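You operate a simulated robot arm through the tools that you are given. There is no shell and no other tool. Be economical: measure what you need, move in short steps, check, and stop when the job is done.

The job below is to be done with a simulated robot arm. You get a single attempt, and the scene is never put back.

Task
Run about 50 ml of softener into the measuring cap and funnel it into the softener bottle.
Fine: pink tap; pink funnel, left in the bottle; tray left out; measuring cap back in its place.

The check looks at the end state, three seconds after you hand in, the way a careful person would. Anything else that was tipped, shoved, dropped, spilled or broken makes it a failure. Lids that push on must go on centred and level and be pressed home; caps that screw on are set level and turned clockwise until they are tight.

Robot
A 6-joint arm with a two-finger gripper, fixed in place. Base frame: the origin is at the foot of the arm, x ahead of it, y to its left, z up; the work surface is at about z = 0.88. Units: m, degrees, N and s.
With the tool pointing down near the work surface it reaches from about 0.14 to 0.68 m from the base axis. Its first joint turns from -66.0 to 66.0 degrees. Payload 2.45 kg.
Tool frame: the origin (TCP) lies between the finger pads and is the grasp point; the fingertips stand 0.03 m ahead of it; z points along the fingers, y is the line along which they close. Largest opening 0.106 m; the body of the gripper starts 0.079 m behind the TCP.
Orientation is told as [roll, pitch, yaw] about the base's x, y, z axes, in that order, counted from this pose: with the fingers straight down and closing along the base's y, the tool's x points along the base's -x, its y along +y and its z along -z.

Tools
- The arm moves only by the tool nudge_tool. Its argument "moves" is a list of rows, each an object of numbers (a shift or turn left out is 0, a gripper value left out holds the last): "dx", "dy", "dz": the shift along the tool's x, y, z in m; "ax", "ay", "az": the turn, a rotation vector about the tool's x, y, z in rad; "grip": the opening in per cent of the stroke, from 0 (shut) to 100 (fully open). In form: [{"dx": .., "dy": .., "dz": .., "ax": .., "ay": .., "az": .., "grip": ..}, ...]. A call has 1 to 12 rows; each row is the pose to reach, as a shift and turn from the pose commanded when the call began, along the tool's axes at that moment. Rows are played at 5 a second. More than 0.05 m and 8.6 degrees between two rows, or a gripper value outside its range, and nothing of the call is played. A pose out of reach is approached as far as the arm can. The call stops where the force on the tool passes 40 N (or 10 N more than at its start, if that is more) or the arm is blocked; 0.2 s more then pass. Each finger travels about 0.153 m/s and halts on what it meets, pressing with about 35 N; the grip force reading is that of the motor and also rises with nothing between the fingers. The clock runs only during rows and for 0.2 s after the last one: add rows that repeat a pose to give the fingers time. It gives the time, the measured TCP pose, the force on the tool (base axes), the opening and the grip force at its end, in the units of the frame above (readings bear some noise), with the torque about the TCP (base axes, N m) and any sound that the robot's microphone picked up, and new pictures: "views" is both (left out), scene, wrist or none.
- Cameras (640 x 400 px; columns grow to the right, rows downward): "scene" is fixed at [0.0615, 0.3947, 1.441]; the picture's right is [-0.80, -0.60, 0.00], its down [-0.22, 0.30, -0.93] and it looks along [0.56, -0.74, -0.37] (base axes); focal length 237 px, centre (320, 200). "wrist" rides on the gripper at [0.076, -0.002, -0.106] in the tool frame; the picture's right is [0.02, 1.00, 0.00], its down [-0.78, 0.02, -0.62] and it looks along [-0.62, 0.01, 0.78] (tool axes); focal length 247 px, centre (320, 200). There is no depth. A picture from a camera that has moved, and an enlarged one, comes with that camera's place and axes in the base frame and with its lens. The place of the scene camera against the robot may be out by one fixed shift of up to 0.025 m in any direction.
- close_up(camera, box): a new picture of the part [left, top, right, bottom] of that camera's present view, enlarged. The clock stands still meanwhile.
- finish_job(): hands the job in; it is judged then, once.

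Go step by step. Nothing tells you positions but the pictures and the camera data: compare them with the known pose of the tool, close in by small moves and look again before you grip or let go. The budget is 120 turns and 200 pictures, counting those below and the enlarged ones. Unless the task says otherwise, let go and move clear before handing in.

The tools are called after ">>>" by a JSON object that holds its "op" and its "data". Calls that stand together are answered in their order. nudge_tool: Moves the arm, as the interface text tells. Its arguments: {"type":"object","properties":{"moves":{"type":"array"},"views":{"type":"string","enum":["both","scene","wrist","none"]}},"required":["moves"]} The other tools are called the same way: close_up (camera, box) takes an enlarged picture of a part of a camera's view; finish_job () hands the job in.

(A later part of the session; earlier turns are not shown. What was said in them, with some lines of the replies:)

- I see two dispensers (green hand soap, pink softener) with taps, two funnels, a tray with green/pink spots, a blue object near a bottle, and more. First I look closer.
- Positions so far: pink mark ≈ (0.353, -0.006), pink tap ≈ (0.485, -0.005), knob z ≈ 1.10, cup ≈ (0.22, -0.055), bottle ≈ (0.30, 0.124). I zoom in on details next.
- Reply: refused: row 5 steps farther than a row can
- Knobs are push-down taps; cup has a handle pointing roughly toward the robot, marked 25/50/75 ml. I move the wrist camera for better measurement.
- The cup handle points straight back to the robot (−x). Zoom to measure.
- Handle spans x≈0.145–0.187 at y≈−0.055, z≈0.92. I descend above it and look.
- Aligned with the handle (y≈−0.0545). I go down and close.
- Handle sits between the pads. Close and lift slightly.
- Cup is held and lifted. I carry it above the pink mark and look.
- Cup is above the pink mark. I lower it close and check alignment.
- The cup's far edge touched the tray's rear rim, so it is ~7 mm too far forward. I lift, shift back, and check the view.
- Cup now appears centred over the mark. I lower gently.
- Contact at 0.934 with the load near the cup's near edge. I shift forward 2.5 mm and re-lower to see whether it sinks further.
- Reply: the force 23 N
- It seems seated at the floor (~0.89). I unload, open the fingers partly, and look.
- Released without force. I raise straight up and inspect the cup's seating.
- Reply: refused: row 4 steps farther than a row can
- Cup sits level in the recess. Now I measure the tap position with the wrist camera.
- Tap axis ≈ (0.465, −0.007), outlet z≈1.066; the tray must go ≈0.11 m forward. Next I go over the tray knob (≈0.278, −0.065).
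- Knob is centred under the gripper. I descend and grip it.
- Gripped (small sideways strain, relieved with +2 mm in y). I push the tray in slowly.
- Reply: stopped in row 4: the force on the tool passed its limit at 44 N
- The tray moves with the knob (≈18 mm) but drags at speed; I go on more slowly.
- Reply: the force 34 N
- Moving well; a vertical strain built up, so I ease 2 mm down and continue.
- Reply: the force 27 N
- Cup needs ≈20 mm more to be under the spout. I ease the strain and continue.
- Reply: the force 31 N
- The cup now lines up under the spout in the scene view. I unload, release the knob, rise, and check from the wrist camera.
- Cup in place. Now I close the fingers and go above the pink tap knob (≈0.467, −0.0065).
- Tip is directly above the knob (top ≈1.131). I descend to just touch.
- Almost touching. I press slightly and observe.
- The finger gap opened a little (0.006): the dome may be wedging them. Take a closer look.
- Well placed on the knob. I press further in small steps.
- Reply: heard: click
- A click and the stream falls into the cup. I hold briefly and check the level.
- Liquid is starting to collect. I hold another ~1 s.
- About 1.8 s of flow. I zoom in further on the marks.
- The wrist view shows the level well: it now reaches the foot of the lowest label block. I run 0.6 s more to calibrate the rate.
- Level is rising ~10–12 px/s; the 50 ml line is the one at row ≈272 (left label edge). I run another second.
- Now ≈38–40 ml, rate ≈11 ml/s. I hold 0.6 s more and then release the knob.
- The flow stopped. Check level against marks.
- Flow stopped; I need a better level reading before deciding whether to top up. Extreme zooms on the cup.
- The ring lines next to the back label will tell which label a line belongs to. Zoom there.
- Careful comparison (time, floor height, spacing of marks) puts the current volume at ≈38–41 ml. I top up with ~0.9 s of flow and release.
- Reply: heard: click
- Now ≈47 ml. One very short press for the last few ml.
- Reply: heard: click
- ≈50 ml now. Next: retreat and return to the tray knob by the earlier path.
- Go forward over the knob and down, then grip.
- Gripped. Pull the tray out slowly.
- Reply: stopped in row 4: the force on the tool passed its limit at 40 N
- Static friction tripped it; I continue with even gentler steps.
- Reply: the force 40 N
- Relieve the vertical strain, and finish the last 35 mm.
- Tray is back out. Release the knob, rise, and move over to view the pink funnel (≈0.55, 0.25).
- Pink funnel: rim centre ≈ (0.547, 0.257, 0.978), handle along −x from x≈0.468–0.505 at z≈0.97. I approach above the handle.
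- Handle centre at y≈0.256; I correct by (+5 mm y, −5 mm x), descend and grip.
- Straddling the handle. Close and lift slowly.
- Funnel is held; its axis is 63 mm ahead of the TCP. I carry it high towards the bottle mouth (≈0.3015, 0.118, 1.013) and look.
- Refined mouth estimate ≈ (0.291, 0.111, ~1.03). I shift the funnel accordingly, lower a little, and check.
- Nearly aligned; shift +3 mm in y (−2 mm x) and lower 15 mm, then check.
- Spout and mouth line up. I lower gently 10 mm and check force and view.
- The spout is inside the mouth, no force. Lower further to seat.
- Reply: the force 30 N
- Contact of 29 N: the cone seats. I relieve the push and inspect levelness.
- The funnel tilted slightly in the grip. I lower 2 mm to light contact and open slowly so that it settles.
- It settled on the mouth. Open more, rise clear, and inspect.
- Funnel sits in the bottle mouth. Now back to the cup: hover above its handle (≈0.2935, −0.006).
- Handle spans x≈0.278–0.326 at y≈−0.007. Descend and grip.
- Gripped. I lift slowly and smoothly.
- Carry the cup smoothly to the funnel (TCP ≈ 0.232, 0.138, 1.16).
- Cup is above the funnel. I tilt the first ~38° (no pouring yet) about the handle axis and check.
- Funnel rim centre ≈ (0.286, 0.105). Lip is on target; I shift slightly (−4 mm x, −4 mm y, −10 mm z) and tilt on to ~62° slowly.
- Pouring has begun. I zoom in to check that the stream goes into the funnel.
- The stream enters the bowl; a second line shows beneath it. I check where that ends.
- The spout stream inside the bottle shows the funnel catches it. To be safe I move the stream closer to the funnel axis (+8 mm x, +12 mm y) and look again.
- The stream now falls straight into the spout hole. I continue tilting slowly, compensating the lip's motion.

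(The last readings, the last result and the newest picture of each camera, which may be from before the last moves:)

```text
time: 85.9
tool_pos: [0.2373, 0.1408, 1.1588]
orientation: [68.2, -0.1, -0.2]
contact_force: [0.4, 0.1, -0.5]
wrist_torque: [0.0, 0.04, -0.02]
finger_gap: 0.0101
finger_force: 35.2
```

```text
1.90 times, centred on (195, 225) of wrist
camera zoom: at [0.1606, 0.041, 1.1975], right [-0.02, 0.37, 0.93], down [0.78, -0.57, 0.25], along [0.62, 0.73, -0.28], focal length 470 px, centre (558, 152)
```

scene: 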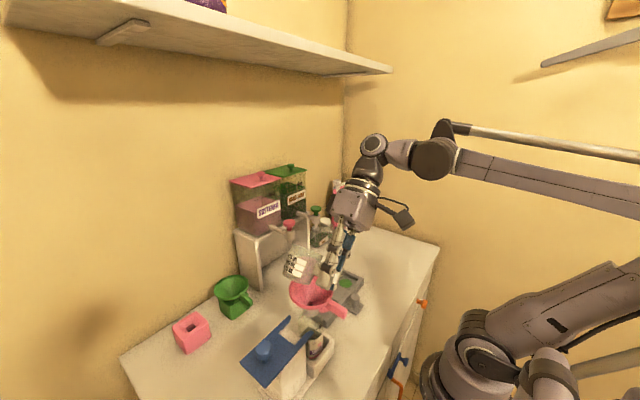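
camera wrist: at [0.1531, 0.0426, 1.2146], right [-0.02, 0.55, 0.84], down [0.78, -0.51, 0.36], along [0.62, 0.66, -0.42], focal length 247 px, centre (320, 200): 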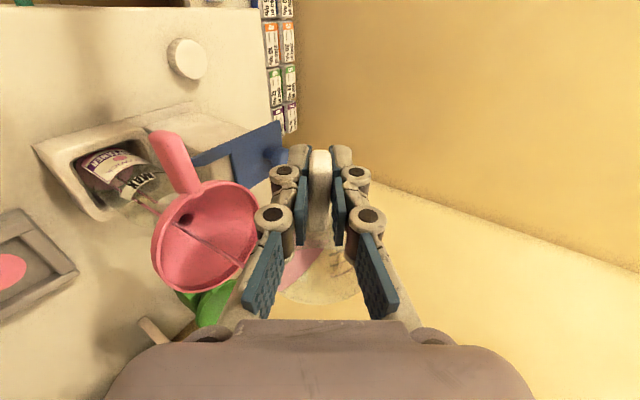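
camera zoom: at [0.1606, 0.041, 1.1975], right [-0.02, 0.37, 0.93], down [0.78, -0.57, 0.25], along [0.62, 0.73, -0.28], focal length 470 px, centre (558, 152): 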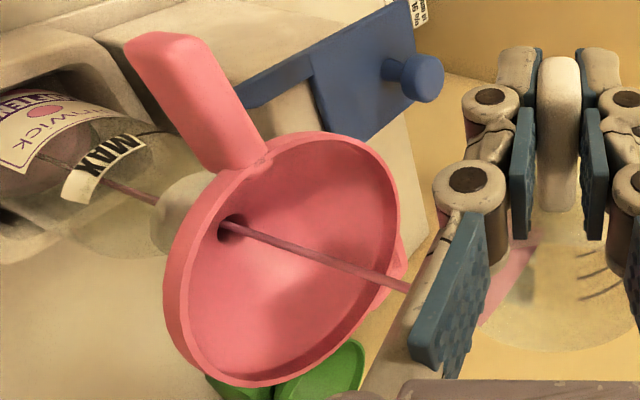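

Perfect aim. Continue to ~85°.

>>> {"op": "nudge_tool", "data": {"moves": [{"ax": -0.04, "dy": -0.0003, "dz": -0.0007}, {"ax": -0.08, "dy": -0.0006, "dz": -0.0014}, {"ax": -0.12, "dy": -0.0009, "dz": -0.0022}, {"ax": -0.16, "dy": -0.0012, "dz": -0.003}, {"ax": -0.2, "dy": -0.0015, "dz": -0.0038}, {"ax": -0.24, "dy": -0.0018, "dz": -0.0046}, {"ax": -0.28, "dy": -0.0022, "dz": -0.0055}, {"ax": -0.28, "dy": -0.0022, "dz": -0.0055}], "views": "none"}}

>>> {"op": "close_up", "data": {"camera": "wrist", "box": [60, 120, 330, 330]}}

>>> {"op": "close_up", "data": {"camera": "scene", "box": [280, 240, 360, 345]}}

```text
time: 87.7
tool_pos: [0.2372, 0.1363, 1.1566]
orientation: [84.2, 0.0, -0.1]
contact_force: [0.2, 0.7, 0.3]
wrist_torque: [-0.02, 0.02, 0.01]
finger_gap: 0.0099
finger_force: 35.0
```

```text
1.90 times, centred on (195, 225) of wrist
camera zoom: at [0.1606, 0.0281, 1.1667], right [-0.02, 0.1, 0.99], down [0.78, -0.62, 0.08], along [0.62, 0.78, -0.07], focal length 470 px, centre (558, 152)
```

zoom: 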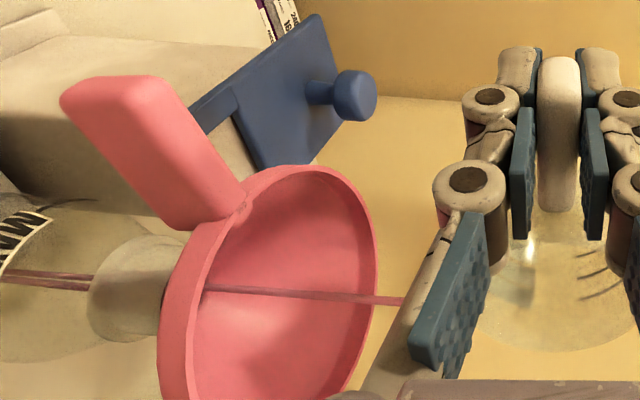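

```text
3.81 times, centred on (320, 292) of scene
camera zoom: at [0.0615, 0.3947, 1.441], right [-0.8, -0.6, 0.0], down [-0.22, 0.3, -0.93], along [0.56, -0.74, -0.37], focal length 902 px, centre (320, -152)
```

zoom: 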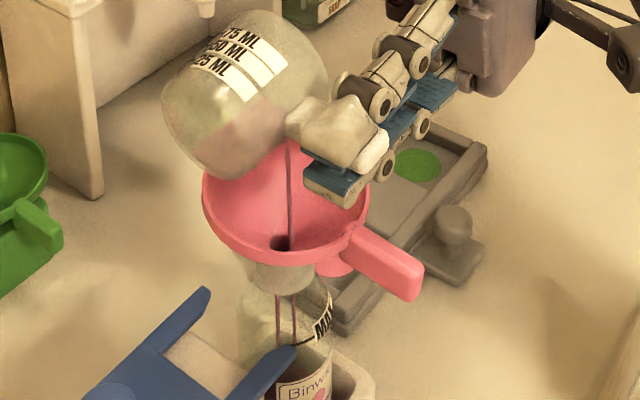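

Still on target, about a third left. Continue past horizontal to ~115°.

>>> {"op": "nudge_tool", "data": {"moves": [{"ax": -0.045, "dy": -0.0001, "dz": -0.001}, {"ax": -0.09, "dy": -0.0002, "dz": -0.002}, {"ax": -0.135, "dy": -0.0003, "dz": -0.0033}, {"ax": -0.18, "dy": -0.0004, "dz": -0.0046}, {"ax": -0.225, "dy": -0.0006, "dz": -0.006}, {"ax": -0.27, "dy": -0.0007, "dz": -0.0074}, {"ax": -0.315, "dy": -0.0009, "dz": -0.0088}, {"ax": -0.36, "dy": -0.001, "dz": -0.01}, {"ax": -0.41, "dy": -0.0011, "dz": -0.0115}, {"ax": -0.46, "dy": -0.0013, "dz": -0.013}, {"ax": -0.51, "dy": -0.0014, "dz": -0.0145}, {"ax": -0.51, "dy": -0.0014, "dz": -0.0145}], "views": "none"}}

>>> {"op": "close_up", "data": {"camera": "wrist", "box": [60, 120, 400, 330]}}

>>> {"op": "close_up", "data": {"camera": "scene", "box": [280, 240, 360, 345]}}

```text
time: 90.3
tool_pos: [0.2378, 0.1218, 1.1581]
orientation: [113.4, 0.0, -0.1]
contact_force: [-0.3, 0.3, -0.5]
wrist_torque: [0.0, 0.01, 0.01]
finger_gap: 0.0104
finger_force: 34.7
```

```text
1.88 times, centred on (230, 225) of wrist
camera zoom: at [0.1616, 0.0232, 1.1138], right [-0.02, -0.4, 0.92], down [0.78, -0.58, -0.23], along [0.62, 0.71, 0.32], focal length 465 px, centre (489, 153)
```

zoom: 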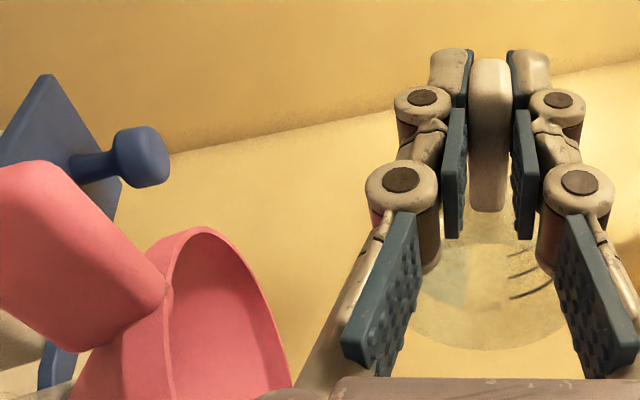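

```text
3.81 times, centred on (320, 292) of scene
camera zoom: at [0.0615, 0.3947, 1.441], right [-0.8, -0.6, 0.0], down [-0.22, 0.3, -0.93], along [0.56, -0.74, -0.37], focal length 902 px, centre (320, -152)
```

zoom: 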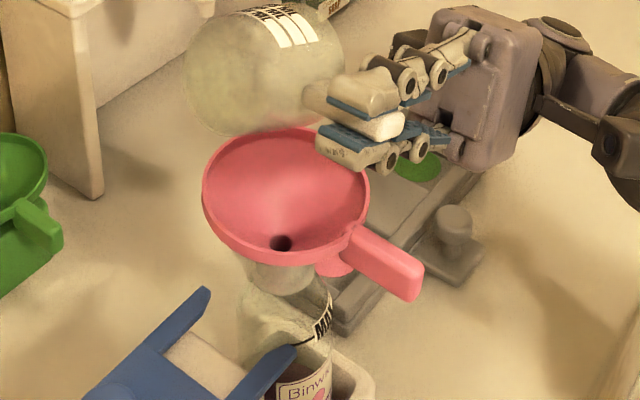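

The cup is empty. Brief wait for drips, then rotate back up, slightly raised.

>>> {"op": "nudge_tool", "data": {"moves": [{"ax": 0.0}, {"ax": 0.0}, {"dy": 0.009, "dz": 0.004}, {"dy": 0.018, "dz": 0.008, "ax": 0.1}, {"dy": 0.018, "dz": 0.008, "ax": 0.22}, {"dy": 0.018, "dz": 0.008, "ax": 0.34}, {"dy": 0.018, "dz": 0.008, "ax": 0.46}, {"dy": 0.018, "dz": 0.008, "ax": 0.58}, {"dy": 0.018, "dz": 0.008, "ax": 0.7}, {"dy": 0.018, "dz": 0.008, "ax": 0.82}, {"dy": 0.018, "dz": 0.008, "ax": 0.94}, {"dy": 0.018, "dz": 0.008, "ax": 1.0}], "views": "none"}}

```text
time: 92.9
tool_pos: [0.2368, 0.1212, 1.1783]
orientation: [56.0, 0.0, 0.0]
contact_force: [-0.1, 0.0, 0.7]
wrist_torque: [0.0, 0.01, 0.03]
finger_gap: 0.0102
finger_force: 34.9
```

>>> {"op": "nudge_tool", "data": {"moves": [{"ax": 0.1}, {"ax": 0.22}, {"ax": 0.34}, {"ax": 0.46}, {"ax": 0.58}, {"ax": 0.7}, {"ax": 0.82}, {"ax": 0.92}, {"ax": 0.976}, {"ax": 0.976}], "views": "both"}}

>>> {"op": "close_up", "data": {"camera": "scene", "box": [260, 230, 360, 360]}}

```text
time: 95.1
tool_pos: [0.2376, 0.1206, 1.1774]
orientation: [0.2, -0.1, 0.0]
contact_force: [0.1, -0.6, 0.4]
wrist_torque: [0.01, 0.02, -0.02]
finger_gap: 0.0103
finger_force: 35.0
camera wrist: at [0.1614, 0.1178, 1.2836], right [-0.02, 1.0, 0.0], down [0.78, 0.01, 0.62], along [0.62, 0.01, -0.78], focal length 247 px, centre (320, 200)
```

scene: 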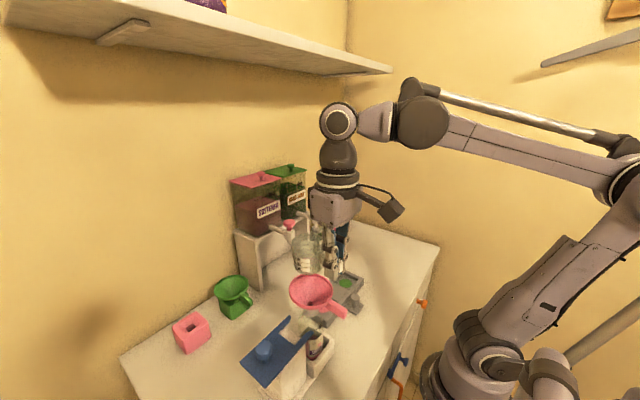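
wrist: 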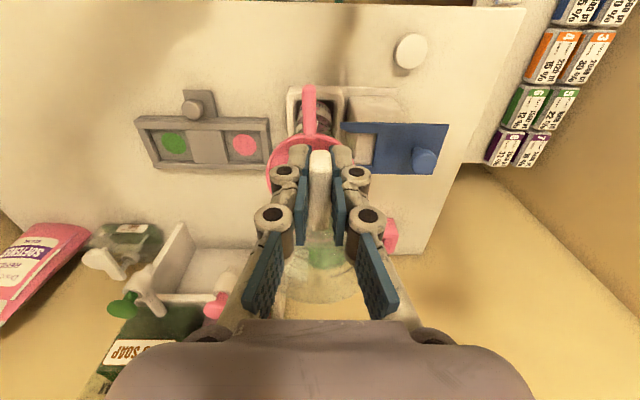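

```text
3.08 times, centred on (310, 295) of scene
camera zoom: at [0.0615, 0.3947, 1.441], right [-0.8, -0.6, 0.0], down [-0.22, 0.3, -0.93], along [0.56, -0.74, -0.37], focal length 728 px, centre (351, -92)
```

zoom: 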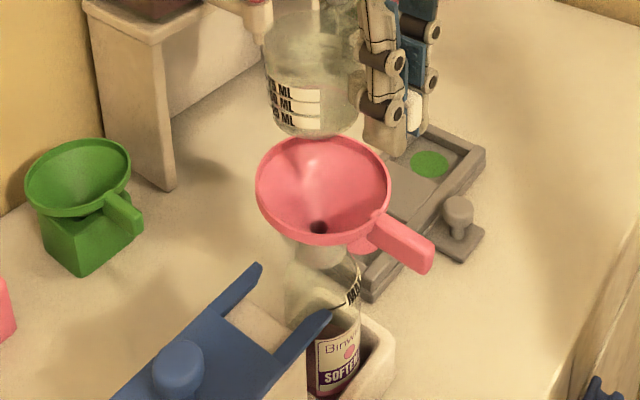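

No drips or spills seen. Carry the cup back to its original place.

>>> {"op": "nudge_tool", "data": {"moves": [{"dx": 0.005, "dy": -0.03}, {"dx": 0.015, "dy": -0.07}, {"dx": 0.03, "dy": -0.11}, {"dx": 0.05, "dy": -0.15}, {"dx": 0.07, "dy": -0.174}, {"dx": 0.0766, "dy": -0.1746, "dz": 0.03}, {"dx": 0.0766, "dy": -0.1746, "dz": 0.075}, {"dx": 0.0766, "dy": -0.1746, "dz": 0.12}, {"dx": 0.0766, "dy": -0.1746, "dz": 0.16}, {"dx": 0.0766, "dy": -0.1746, "dz": 0.2}, {"dx": 0.0766, "dy": -0.1746, "dz": 0.225}, {"dx": 0.0766, "dy": -0.1746, "dz": 0.225}], "views": "both"}}

>>> {"op": "close_up", "data": {"camera": "scene", "box": [340, 260, 420, 335]}}

```text
time: 97.7
tool_pos: [0.1598, -0.0495, 0.9509]
orientation: [0.2, 0.0, -0.2]
contact_force: [0.9, 0.6, -0.6]
wrist_torque: [-0.03, 0.04, 0.0]
finger_gap: 0.0102
finger_force: 35.5
camera wrist: at [0.0837, -0.0531, 1.0579], right [-0.02, 1.0, 0.0], down [0.78, 0.01, 0.62], along [0.62, 0.02, -0.78], focal length 247 px, centre (320, 200)
```

scene: 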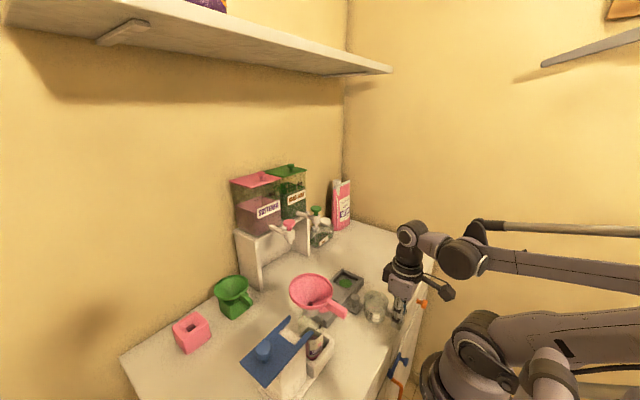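
wrist: 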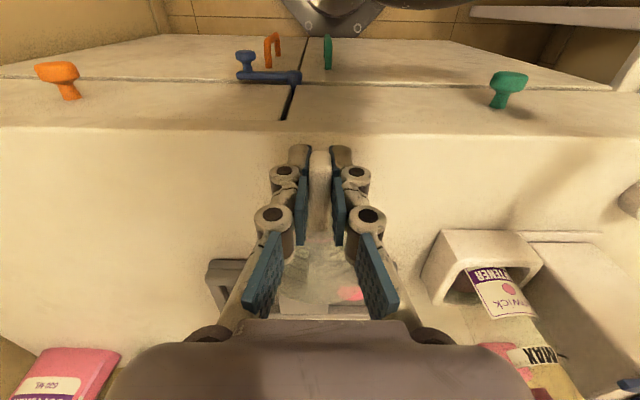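

```text
5.33 times, centred on (380, 298) of scene
camera zoom: at [0.0615, 0.3947, 1.441], right [-0.8, -0.6, 0.0], down [-0.22, 0.3, -0.93], along [0.56, -0.74, -0.37], focal length 1263 px, centre (0, -320)
```

zoom: 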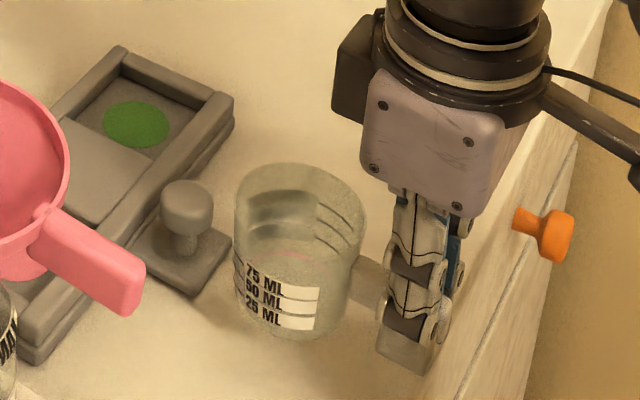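

Lower the last ~28 mm slowly (y −2 mm).

>>> {"op": "nudge_tool", "data": {"moves": [{"dy": -0.002, "dz": 0.008}, {"dy": -0.002, "dz": 0.016}, {"dy": -0.002, "dz": 0.022}, {"dy": -0.002, "dz": 0.0245}, {"dy": -0.002, "dz": 0.0265}, {"dy": -0.002, "dz": 0.0265}], "views": "none"}}

```text
time: 99.1
tool_pos: [0.1596, -0.0535, 0.9247]
orientation: [0.3, 0.1, -0.1]
contact_force: [-0.5, 0.2, 0.1]
wrist_torque: [0.02, 0.05, 0.03]
finger_gap: 0.0102
finger_force: 34.8
```

>>> {"op": "nudge_tool", "data": {"moves": [{"dz": 0.001}, {"dz": 0.002}, {"dz": 0.003}, {"dz": 0.003}], "views": "none"}}

>>> {"op": "close_up", "data": {"camera": "scene", "box": [340, 285, 420, 335]}}

```text
time: 100.1
tool_pos: [0.1604, -0.0551, 0.9223]
orientation: [0.2, 0.0, -0.1]
contact_force: [-0.7, 0.3, -0.7]
wrist_torque: [0.03, 0.01, -0.01]
finger_gap: 0.0101
finger_force: 35.3
```

```text
8.00 times, centred on (380, 310) of scene
camera zoom: at [0.0615, 0.3947, 1.441], right [-0.8, -0.6, 0.0], down [-0.22, 0.3, -0.93], along [0.56, -0.74, -0.37], focal length 1894 px, centre (-160, -680)
```

zoom: 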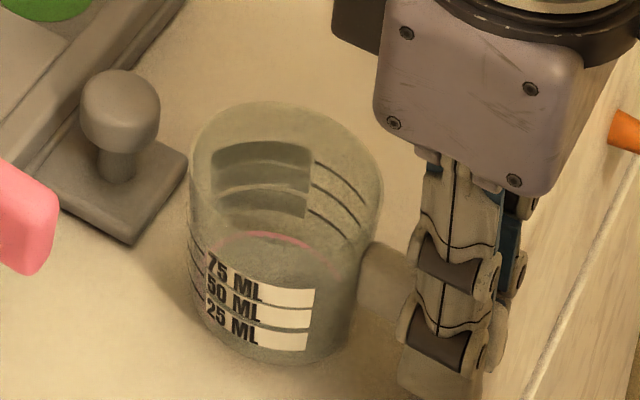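

About 4 mm still to go, and the position matches the initial one. Lower in 1 mm steps.

>>> {"op": "nudge_tool", "data": {"moves": [{"dz": 0.001}, {"dz": 0.002}, {"dz": 0.003}, {"dz": 0.003}], "views": "none"}}

```text
time: 101.1
tool_pos: [0.1604, -0.0551, 0.9195]
orientation: [0.1, 0.0, -0.1]
contact_force: [-7.9, -3.0, 24.4]
wrist_torque: [-0.05, -0.65, -0.08]
finger_gap: 0.0099
finger_force: 35.2
```

Contact. Unload 1 mm, open, and inspect.

>>> {"op": "nudge_tool", "data": {"moves": [{"dz": -0.0015}, {"dz": -0.0015, "grip": 12}, {"dz": -0.0015, "grip": 16}, {"dz": -0.0015, "grip": 30}, {"dz": -0.0015, "grip": 30}], "views": "wrist"}}

>>> {"op": "close_up", "data": {"camera": "scene", "box": [340, 285, 420, 335]}}

```text
time: 102.3
tool_pos: [0.1607, -0.0555, 0.9212]
orientation: [0.3, -0.1, -0.1]
contact_force: [-0.3, 0.6, -0.9]
wrist_torque: [0.0, -0.05, 0.01]
finger_gap: 0.0318
finger_force: 0.1
camera wrist: at [0.0848, -0.0577, 1.0272], right [-0.02, 1.0, 0.0], down [0.78, 0.01, 0.62], along [0.62, 0.02, -0.78], focal length 247 px, centre (320, 200)
```

wrist: 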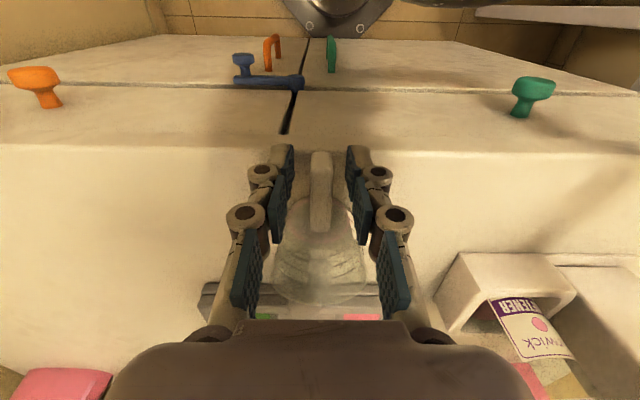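

```text
8.00 times, centred on (380, 310) of scene
camera zoom: at [0.0615, 0.3947, 1.441], right [-0.8, -0.6, 0.0], down [-0.22, 0.3, -0.93], along [0.56, -0.74, -0.37], focal length 1894 px, centre (-160, -680)
```

zoom: 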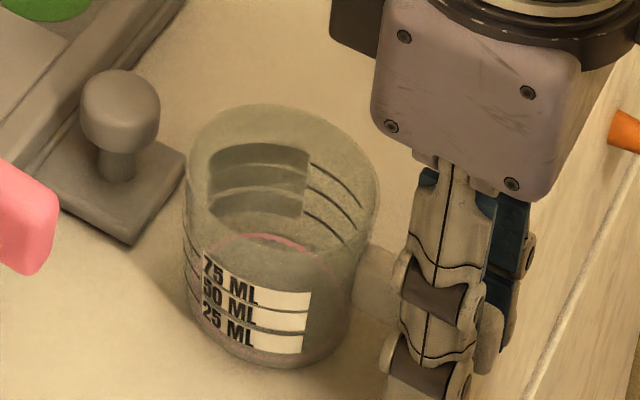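

Cup is standing in its place. Rise clear and take a final look.

>>> {"op": "nudge_tool", "data": {"moves": [{"dz": -0.04}, {"dz": -0.08}, {"dz": -0.12}, {"dz": -0.165}, {"dz": -0.21}, {"dz": -0.255}, {"dz": -0.3}, {"dz": -0.3}], "views": "both"}}

>>> {"op": "close_up", "data": {"camera": "scene", "box": [270, 250, 410, 365]}}

>>> {"op": "close_up", "data": {"camera": "wrist", "box": [220, 30, 460, 200]}}

```text
time: 104.1
tool_pos: [0.1592, -0.057, 1.2245]
orientation: [0.3, 0.1, -0.2]
contact_force: [-0.8, -0.2, 0.0]
wrist_torque: [0.02, 0.01, -0.01]
finger_gap: 0.0315
finger_force: 0.1
camera wrist: at [0.083, -0.0595, 1.3315], right [-0.02, 1.0, 0.0], down [0.78, 0.01, 0.62], along [0.62, 0.02, -0.78], focal length 247 px, centre (320, 200)
```

scene: 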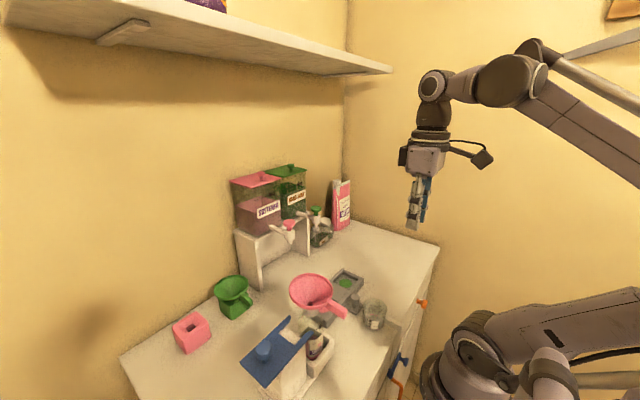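
wrist: 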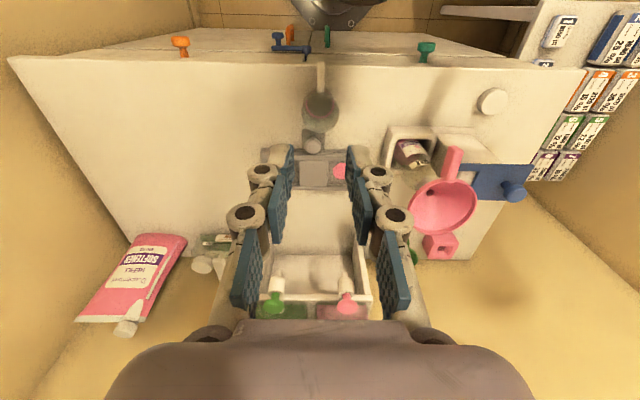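

```text
3.48 times, centred on (340, 308) of scene
camera zoom: at [0.0615, 0.3947, 1.441], right [-0.8, -0.6, 0.0], down [-0.22, 0.3, -0.93], along [0.56, -0.74, -0.37], focal length 824 px, centre (250, -174)
```

zoom: 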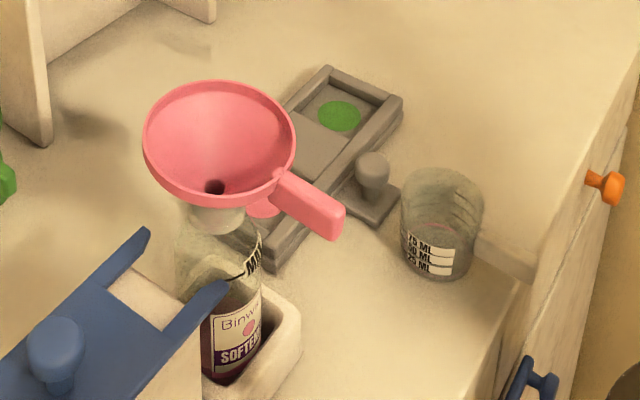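

```text
2.35 times, centred on (340, 115) of wrist
camera zoom: at [0.083, -0.0595, 1.3315], right [-0.02, 1.0, 0.0], down [0.78, 0.01, 0.62], along [0.62, 0.02, -0.78], focal length 581 px, centre (273, 400)
```

zoom: 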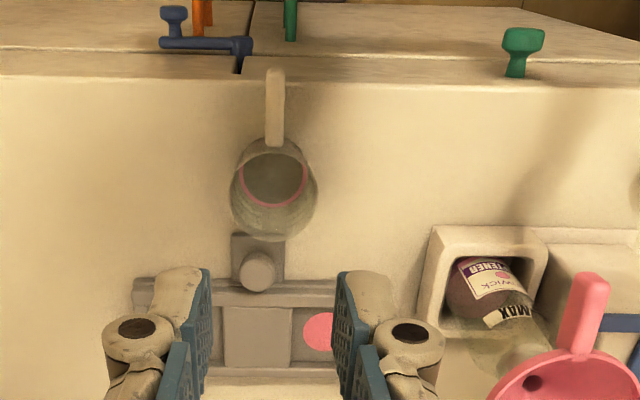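

The tray is out, the cup is empty and back in its place, and the pink funnel is in the bottle. I see no spill on the counter and the arm is clear, so I hand in.

>>> {"op": "finish_job", "data": {}}

```text
The job is handed in.
```

I ran about 50 ml of softener from the pink tap into the measuring cap and poured it through the pink funnel into the softener bottle. The 50 ml is my reading of the camera pictures, so it could be several ml out.

At hand-in:
- **Funnel:** the pink funnel is in the bottle, possibly tilted a few degrees towards its handle.
- **Tray:** it is pulled back out to where it started.
- **Measuring cap:** it is back within about 3 mm of its starting spot, with a thin film of softener left in it.
- **Spills:** I saw none on the counter, and nothing was knocked over.
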